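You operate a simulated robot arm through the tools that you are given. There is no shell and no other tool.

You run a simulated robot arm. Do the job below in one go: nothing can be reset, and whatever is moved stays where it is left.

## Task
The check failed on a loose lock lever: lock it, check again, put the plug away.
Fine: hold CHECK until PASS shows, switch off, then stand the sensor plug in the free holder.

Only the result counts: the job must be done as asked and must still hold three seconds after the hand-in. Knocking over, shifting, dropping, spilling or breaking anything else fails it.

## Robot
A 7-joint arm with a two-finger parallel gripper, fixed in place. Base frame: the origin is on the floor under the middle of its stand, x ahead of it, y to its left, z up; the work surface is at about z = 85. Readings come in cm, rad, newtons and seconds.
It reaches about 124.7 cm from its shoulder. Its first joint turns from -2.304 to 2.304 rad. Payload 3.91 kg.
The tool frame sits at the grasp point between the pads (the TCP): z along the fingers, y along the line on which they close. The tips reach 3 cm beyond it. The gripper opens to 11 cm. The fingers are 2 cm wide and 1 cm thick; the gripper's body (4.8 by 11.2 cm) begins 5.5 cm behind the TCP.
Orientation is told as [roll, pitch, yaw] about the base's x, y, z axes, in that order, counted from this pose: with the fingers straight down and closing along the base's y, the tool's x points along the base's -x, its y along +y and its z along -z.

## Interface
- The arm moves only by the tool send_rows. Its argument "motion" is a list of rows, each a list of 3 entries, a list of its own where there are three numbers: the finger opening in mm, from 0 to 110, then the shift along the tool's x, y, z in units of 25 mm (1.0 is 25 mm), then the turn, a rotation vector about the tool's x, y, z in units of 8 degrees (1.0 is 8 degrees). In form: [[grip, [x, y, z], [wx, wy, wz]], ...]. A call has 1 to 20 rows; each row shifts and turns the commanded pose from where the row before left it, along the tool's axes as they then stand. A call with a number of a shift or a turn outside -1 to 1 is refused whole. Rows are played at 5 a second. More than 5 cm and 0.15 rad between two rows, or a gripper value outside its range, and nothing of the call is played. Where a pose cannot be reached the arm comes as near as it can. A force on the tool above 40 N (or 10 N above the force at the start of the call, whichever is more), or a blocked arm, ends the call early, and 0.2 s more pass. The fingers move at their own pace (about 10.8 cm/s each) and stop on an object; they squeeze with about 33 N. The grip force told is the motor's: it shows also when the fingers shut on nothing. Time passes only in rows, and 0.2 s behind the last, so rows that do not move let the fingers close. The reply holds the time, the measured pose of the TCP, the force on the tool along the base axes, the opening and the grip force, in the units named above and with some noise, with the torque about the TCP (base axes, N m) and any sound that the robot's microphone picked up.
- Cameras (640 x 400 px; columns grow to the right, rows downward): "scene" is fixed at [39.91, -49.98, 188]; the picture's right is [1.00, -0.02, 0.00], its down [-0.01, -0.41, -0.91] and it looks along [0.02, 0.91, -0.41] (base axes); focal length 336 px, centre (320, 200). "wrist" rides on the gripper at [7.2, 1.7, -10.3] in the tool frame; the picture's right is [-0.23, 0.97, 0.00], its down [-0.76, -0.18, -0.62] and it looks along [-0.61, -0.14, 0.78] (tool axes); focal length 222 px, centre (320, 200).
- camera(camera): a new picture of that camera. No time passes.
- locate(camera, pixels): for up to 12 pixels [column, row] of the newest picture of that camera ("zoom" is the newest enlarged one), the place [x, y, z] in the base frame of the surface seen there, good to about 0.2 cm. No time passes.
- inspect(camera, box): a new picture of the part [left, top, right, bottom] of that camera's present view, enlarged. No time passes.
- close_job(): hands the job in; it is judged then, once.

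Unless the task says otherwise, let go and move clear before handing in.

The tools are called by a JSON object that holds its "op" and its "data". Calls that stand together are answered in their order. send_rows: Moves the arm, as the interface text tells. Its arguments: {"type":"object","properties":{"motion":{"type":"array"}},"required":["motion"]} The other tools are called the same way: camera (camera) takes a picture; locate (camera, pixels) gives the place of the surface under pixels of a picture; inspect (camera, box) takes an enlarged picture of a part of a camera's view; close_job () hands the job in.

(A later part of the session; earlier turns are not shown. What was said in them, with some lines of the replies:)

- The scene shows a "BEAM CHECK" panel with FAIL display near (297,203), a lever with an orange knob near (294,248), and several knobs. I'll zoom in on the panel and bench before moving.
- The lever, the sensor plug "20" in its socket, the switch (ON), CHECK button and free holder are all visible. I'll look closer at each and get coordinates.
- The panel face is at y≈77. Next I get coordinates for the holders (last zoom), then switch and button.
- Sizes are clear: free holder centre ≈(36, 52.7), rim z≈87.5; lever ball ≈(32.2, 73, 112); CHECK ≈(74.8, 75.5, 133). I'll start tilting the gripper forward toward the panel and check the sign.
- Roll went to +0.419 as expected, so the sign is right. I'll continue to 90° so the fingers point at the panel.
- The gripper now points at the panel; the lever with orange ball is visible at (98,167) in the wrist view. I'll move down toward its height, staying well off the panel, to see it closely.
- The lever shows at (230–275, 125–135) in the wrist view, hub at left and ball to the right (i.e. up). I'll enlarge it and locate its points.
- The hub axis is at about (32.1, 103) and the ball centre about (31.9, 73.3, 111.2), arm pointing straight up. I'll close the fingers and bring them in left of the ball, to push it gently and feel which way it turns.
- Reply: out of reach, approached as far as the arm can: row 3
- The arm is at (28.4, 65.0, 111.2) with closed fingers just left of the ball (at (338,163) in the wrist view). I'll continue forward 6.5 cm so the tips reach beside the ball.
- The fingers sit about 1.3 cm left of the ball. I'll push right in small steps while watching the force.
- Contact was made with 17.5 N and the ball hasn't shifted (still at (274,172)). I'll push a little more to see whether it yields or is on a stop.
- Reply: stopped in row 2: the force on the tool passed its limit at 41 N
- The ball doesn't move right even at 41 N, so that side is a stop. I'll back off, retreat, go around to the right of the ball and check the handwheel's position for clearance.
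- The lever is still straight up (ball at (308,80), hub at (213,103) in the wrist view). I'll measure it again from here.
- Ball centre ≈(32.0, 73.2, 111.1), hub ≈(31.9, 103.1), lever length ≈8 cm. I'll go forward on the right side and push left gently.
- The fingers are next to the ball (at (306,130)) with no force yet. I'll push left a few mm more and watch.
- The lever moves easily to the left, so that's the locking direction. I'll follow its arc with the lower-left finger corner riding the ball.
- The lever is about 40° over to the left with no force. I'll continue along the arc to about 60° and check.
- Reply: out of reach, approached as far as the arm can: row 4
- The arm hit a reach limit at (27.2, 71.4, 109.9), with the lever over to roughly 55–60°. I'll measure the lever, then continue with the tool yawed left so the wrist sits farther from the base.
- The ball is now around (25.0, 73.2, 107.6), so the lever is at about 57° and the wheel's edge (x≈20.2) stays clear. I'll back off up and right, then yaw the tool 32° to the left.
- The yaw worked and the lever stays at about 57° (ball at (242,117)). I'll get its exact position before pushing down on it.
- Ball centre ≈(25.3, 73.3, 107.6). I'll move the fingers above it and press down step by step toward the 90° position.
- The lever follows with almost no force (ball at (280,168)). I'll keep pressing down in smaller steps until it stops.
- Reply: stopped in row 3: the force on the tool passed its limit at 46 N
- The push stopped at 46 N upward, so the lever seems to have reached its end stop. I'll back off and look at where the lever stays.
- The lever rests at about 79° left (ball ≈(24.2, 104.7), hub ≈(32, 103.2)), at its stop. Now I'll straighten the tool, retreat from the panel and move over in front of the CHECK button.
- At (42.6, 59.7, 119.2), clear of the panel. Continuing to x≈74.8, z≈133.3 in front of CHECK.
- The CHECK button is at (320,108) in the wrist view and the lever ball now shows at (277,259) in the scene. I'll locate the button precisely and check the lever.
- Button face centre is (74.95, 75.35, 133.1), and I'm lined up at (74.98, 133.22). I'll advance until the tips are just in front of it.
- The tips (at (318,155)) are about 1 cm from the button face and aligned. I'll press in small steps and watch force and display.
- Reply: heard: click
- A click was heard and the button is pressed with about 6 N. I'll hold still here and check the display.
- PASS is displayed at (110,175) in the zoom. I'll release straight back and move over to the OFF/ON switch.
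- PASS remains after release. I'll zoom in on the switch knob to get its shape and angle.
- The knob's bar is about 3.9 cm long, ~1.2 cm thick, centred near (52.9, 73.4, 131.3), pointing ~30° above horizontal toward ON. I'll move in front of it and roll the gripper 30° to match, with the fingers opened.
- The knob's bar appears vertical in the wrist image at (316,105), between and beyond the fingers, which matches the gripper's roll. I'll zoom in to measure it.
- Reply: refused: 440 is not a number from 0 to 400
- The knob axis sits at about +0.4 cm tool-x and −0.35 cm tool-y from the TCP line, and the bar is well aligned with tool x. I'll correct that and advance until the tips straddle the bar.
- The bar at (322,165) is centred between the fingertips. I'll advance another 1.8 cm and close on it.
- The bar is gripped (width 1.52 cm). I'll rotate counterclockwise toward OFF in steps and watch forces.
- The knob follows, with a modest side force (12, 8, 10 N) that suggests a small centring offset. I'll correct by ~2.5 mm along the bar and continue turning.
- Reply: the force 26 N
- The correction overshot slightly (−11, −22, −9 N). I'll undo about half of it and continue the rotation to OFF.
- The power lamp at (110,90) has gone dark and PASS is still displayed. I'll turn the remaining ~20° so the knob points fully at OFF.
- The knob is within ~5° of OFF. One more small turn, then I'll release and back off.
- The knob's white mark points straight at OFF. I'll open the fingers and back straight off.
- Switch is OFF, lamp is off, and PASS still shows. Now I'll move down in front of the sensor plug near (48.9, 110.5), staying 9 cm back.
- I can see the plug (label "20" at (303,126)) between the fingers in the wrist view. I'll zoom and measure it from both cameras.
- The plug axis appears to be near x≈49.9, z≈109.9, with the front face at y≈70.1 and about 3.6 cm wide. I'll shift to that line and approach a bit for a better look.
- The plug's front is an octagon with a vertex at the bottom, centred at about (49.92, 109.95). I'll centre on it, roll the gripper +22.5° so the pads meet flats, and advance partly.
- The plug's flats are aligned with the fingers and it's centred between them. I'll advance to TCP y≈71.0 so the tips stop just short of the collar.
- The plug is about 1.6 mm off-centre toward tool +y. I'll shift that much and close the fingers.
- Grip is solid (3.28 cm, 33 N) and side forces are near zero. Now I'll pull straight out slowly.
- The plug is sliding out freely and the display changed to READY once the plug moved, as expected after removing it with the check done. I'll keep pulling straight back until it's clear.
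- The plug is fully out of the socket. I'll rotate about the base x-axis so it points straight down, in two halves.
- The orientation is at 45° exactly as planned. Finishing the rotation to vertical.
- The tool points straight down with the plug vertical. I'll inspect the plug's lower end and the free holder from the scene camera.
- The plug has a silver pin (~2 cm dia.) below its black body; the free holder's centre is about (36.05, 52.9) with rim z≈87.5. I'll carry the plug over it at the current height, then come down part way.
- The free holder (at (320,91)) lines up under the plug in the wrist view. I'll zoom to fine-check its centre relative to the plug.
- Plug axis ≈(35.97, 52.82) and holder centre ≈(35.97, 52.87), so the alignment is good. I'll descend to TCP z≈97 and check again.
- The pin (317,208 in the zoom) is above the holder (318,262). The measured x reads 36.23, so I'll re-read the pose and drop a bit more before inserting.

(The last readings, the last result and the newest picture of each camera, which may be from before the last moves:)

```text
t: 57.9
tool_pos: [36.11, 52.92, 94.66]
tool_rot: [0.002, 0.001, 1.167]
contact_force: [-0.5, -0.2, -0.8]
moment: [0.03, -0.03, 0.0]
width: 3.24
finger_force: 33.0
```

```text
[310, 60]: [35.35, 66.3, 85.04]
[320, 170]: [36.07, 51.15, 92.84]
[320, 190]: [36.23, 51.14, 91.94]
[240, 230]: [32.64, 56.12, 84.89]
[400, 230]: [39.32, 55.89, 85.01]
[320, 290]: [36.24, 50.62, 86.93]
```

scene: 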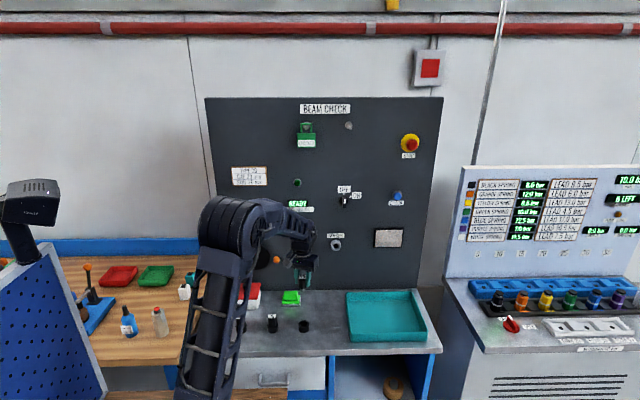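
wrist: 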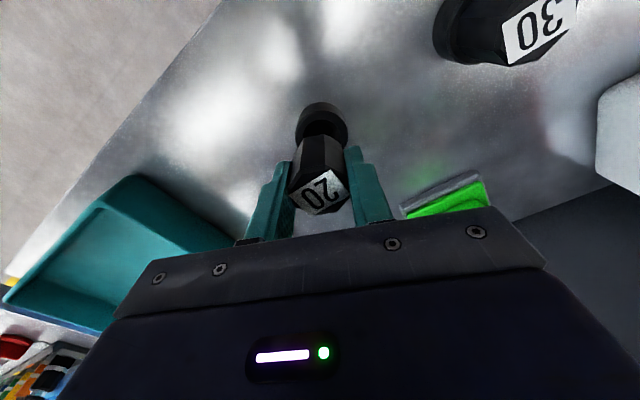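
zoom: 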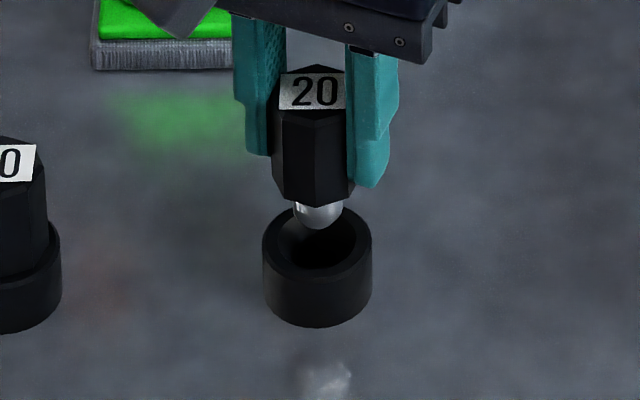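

The pin is right over the hole, offset only about 1 mm. I'll nudge 1 mm and lower it slowly into the holder, watching the force.

{"op": "send_rows", "data": {"motion": [[0, [0.01, 0.05, 0.1], [0, 0, 0]], [0, [0, 0, 0.2], [0, 0, 0]], [0, [0, 0, 0.2], [0, 0, 0]], [0, [0, 0, 0.2], [0, 0, 0]], [0, [0, 0, 0.2], [0, 0, 0]], [0, [0, 0, 0.2], [0, 0, 0]]]}}

{"op": "camera", "data": {"camera": "wrist"}}

{"op": "inspect", "data": {"camera": "scene", "box": [280, 300, 328, 340]}}

```text
t: 59.3
tool_pos: [35.87, 52.99, 91.9]
tool_rot: [0.002, 0.0, 1.167]
contact_force: [0.2, -0.8, -0.5]
moment: [0.0, -0.02, -0.01]
width: 3.29
finger_force: 32.9
```

```text
taken
```

wrist: 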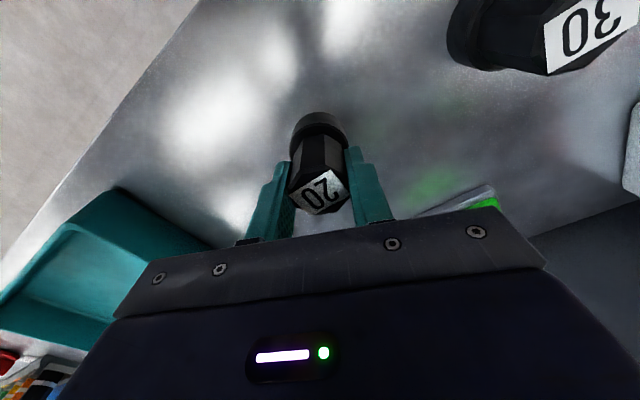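

```text
10.00 times, centred on (304, 320) of scene
```

zoom: 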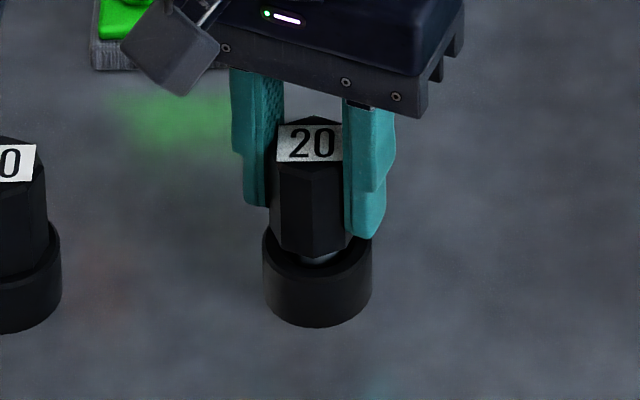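

The pin is inside the holder with no contact force; the body looks ~2 mm left of centre (311 vs 317). I'll shift back 1.5 mm and keep lowering in small steps until it seats.

{"op": "send_rows", "data": {"motion": [[0, [0, -0.06, 0.05], [0, 0, 0]], [0, [0, 0, 0.08], [0, 0, 0]], [0, [0, 0, 0.08], [0, 0, 0]], [0, [0, 0, 0.08], [0, 0, 0]]]}}

{"op": "inspect", "data": {"camera": "scene", "box": [280, 300, 328, 340]}}

```text
t: 60.3
tool_pos: [36.12, 52.96, 91.19]
tool_rot: [0.001, -0.002, 1.167]
contact_force: [-0.6, 12.8, 3.0]
moment: [0.54, -0.03, -0.05]
width: 3.27
finger_force: 32.8
```

```text
10.00 times, centred on (304, 320) of scene
```

zoom: 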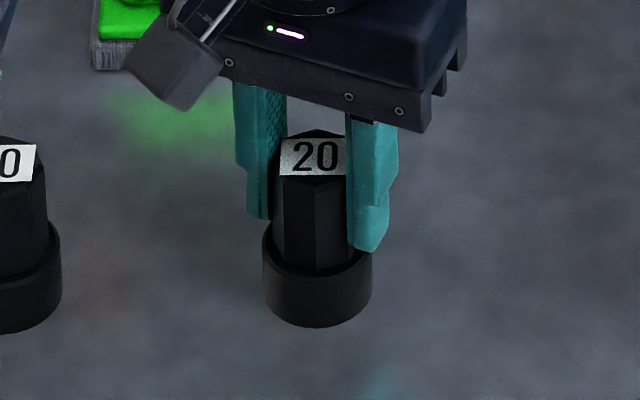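

Contact gives +12.8 N in y, so the holder wants the pin about 2–3 mm further back. I'll shift +y to relieve it and re-check.

{"op": "send_rows", "data": {"motion": [[0, [-0.075, 0.03, 0], [0, 0, 0]], [0, [0, 0, 0], [0, 0, 0]]]}}

{"op": "camera", "data": {"camera": "wrist"}}

```text
t: 60.9
tool_pos: [36.09, 53.06, 91.16]
tool_rot: [0.002, 0.004, 1.168]
contact_force: [0.5, -0.3, -0.7]
moment: [0.02, 0.02, -0.02]
width: 3.28
finger_force: 32.5
```

```text
taken
```

wrist: 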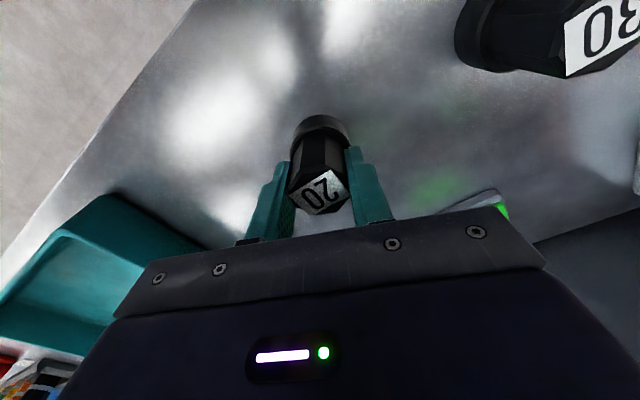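

The side force is gone. I'll lower the last few millimetres until I feel the body resting on the rim.

{"op": "send_rows", "data": {"motion": [[0, [0, 0, 0.06], [0, 0, 0]], [0, [0, 0, 0.06], [0, 0, 0]], [0, [0, 0, 0], [0, 0, 0]]]}}

{"op": "inspect", "data": {"camera": "scene", "box": [280, 300, 328, 340]}}

{"op": "locate", "data": {"camera": "zoom", "pixels": [[300, 160], [312, 140], [335, 170], [0, 165], [15, 150]]}}

```text
t: 61.7
tool_pos: [36.08, 53.09, 91.06]
tool_rot: [-0.001, -0.002, 1.166]
contact_force: [-3.3, -6.0, 26.3]
moment: [-0.06, 0.0, 0.04]
width: 3.3
finger_force: 32.8
```

```text
10.00 times, centred on (304, 320) of scene
```

zoom: 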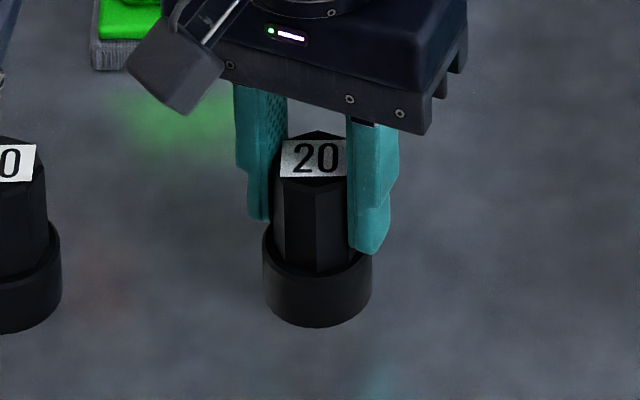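

```text
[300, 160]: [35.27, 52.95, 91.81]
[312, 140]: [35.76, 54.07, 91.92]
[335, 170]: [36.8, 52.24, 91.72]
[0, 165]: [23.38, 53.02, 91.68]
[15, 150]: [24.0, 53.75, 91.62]
```

The plug is seated: 26 N upward and its top at z≈91.8 matches the neighbour plug's 91.7. I'll relax the downward push, open the fingers and rise straight up.

{"op": "send_rows", "data": {"motion": [[0, [0, 0, -0.05], [0, 0, 0]], [50, [0, 0, 0], [0, 0, 0]], [50, [0, 0, 0], [0, 0, 0]], [50, [0, 0, 0], [0, 0, 0]]]}}

{"op": "camera", "data": {"camera": "wrist"}}

{"op": "inspect", "data": {"camera": "scene", "box": [280, 300, 328, 340]}}

```text
t: 62.7
tool_pos: [36.1, 53.09, 91.07]
tool_rot: [0.003, 0.003, 1.166]
contact_force: [0.2, -1.0, -0.8]
moment: [-0.02, -0.01, 0.01]
width: 5.02
finger_force: 0.2
```

```text
taken
```

wrist: 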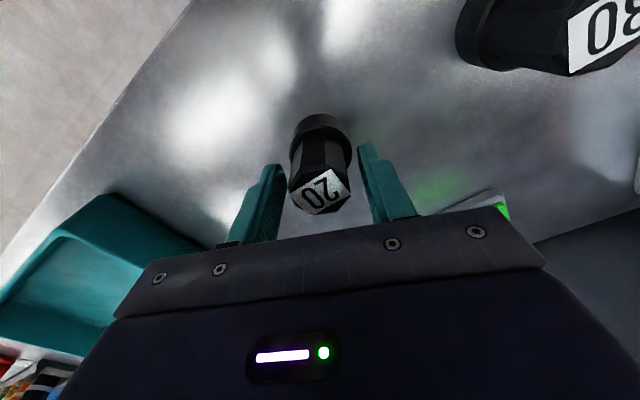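

```text
10.00 times, centred on (304, 320) of scene
```

zoom: 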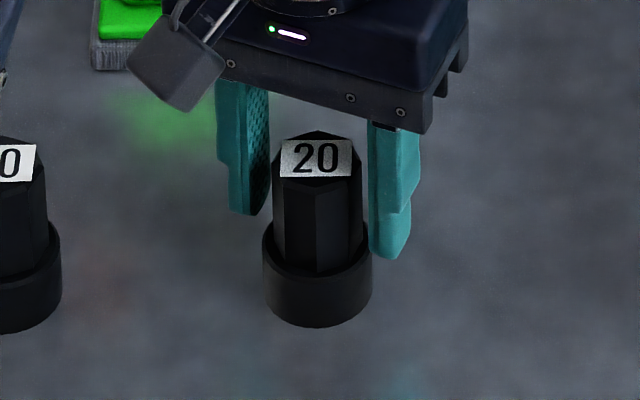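

The fingers are open and the plug stands upright in the holder. I'll rise straight up, well clear.

{"op": "send_rows", "data": {"motion": [[55, [0, 0, -0.4], [0, 0, 0]], [55, [0, 0, -0.8], [0, 0, 0]], [55, [0, 0, -1], [0, 0, 0]], [55, [0, 0, -1], [0, 0, 0]], [55, [0, 0, -1], [0, 0, 0]], [55, [0, 0, -1], [0, 0, 0]], [55, [0, 0, -1], [0, 0, 0]], [55, [0, 0, -1], [0, 0, 0]], [55, [0, 0, -1], [0, 0, 0]], [55, [0, 0, -1], [0, 0, 0]]]}}

{"op": "camera", "data": {"camera": "scene"}}

{"op": "inspect", "data": {"camera": "scene", "box": [205, 210, 445, 360]}}

{"op": "inspect", "data": {"camera": "scene", "box": [270, 160, 430, 260]}}

```text
t: 64.9
tool_pos: [36.17, 53.26, 113.98]
tool_rot: [0.003, 0.002, 1.167]
contact_force: [-0.4, 1.0, -0.4]
moment: [0.02, 0.04, 0.0]
width: 5.5
finger_force: 0.0
```

```text
taken
```

scene: 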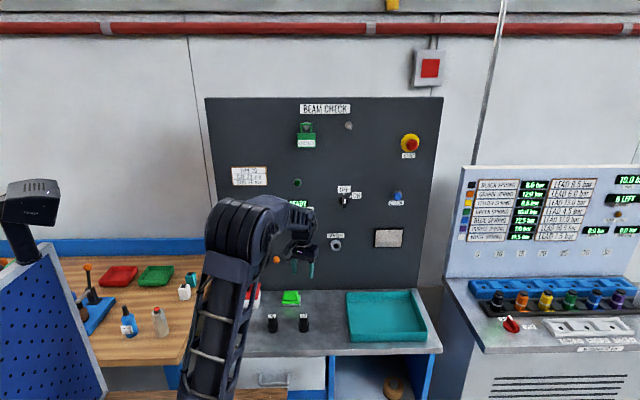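

```text
2.67 times, centred on (325, 285) of scene
```

zoom: 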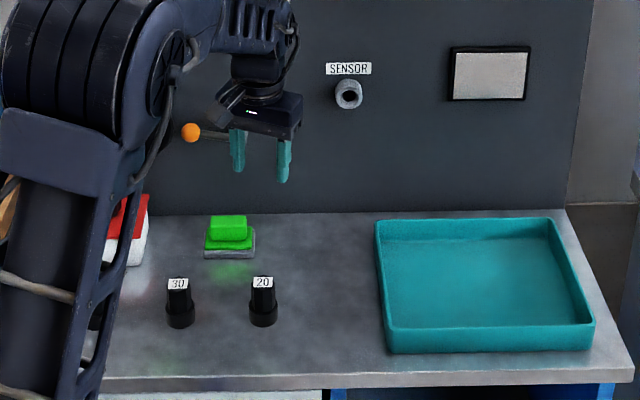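

```text
4.00 times, centred on (350, 210) of scene
```

zoom: 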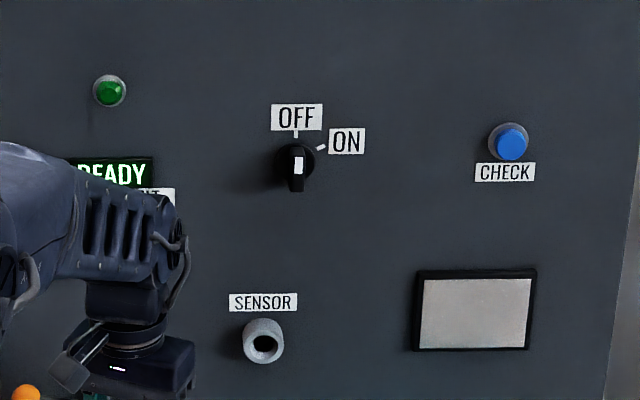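

The plug "20" stands in the formerly free holder, the switch is at OFF and the lever stays over to the left. I'll raise the arm further to check the rest of the bench that it's hiding.

{"op": "send_rows", "data": {"motion": [[80, [0.2, 0, -1], [0, 0, 0]], [80, [0.2, 0, -1], [0, 0, 0]], [80, [0.2, 0, -1], [0, 0, 0]], [80, [0.2, 0, -1], [0, 0, 0]], [80, [0.2, 0, -1], [0, 0, 0]], [80, [0.2, 0, -1], [0, 0, 0]], [80, [0.2, 0, -1], [0, 0, 0]], [80, [0.2, 0, -1], [0, 0, 0]], [80, [0.2, 0, -1], [0, 0, 0]], [80, [0.2, 0, -1], [0, 0, 0]], [80, [0.2, 0, -1], [0, 0, 0]], [80, [0.2, 0, -1], [0, 0, 0]], [80, [0.2, 0, -1], [0, 0, 0]], [80, [0.2, 0, -1], [0, 0, 0]], [80, [0.2, 0, -1], [0, 0, 0]], [80, [0.2, 0, -1], [0, 0, 0]]]}}

{"op": "camera", "data": {"camera": "scene"}}

{"op": "camera", "data": {"camera": "wrist"}}

{"op": "inspect", "data": {"camera": "scene", "box": [205, 210, 445, 360]}}

```text
t: 68.3
tool_pos: [33.43, 45.64, 153.92]
tool_rot: [0.003, 0.002, 1.166]
contact_force: [0.0, 0.7, 0.0]
moment: [-0.03, 0.02, 0.01]
width: 8.0
finger_force: 0.1
```

```text
taken
```

scene: 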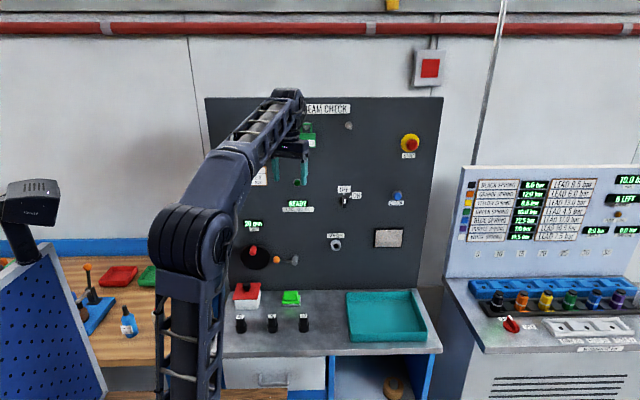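

```text
taken
```

wrist: 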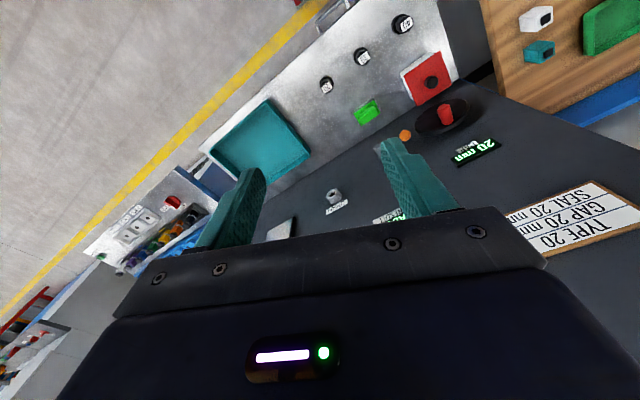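

```text
2.67 times, centred on (325, 285) of scene
```

zoom: 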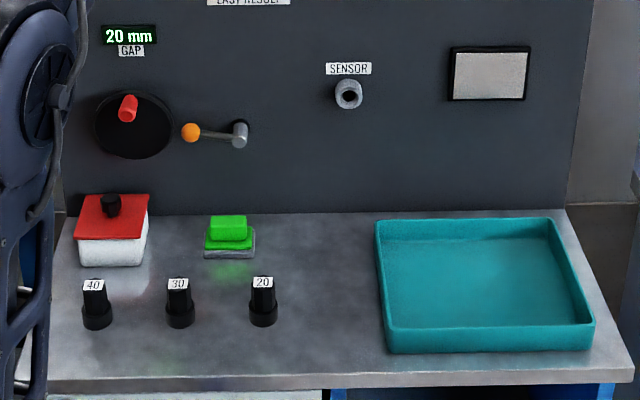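

Everything looks right: the lever is at its left stop, GAP still reads 20 mm, and the switch is OFF. The socket is empty, plug "20" stands upright with 40 and 30, and nothing else has moved. PASS showed before I switched off; the display only went to READY when I pulled the plug. The arm is clear, so I'm handing in.

{"op": "close_job", "data": {}}

```text
The job is handed in.
```

The job is handed in. The lock lever is locked, the repeat check passed, and sensor plug "20" is standing in the free holder.

- **Lock lever:** it would not move to the right, so I turned it left until it hit its stop, about 80° from upright. The gap still reads 20 mm.
- **Check:** I held CHECK until PASS showed. PASS stayed up after I released the button and after I switched off.
- **Switch:** it points at OFF and the lamp is out.
- **Sensor plug:** I pulled it out after switching off and seated it in the free holder. Its top is level with plug 30.

When I pulled the plug, the "LAST RESULT" display changed from PASS to READY, and it still shows READY now.

In the last picture nothing else on the bench or panel had moved, and the arm is clear of everything.
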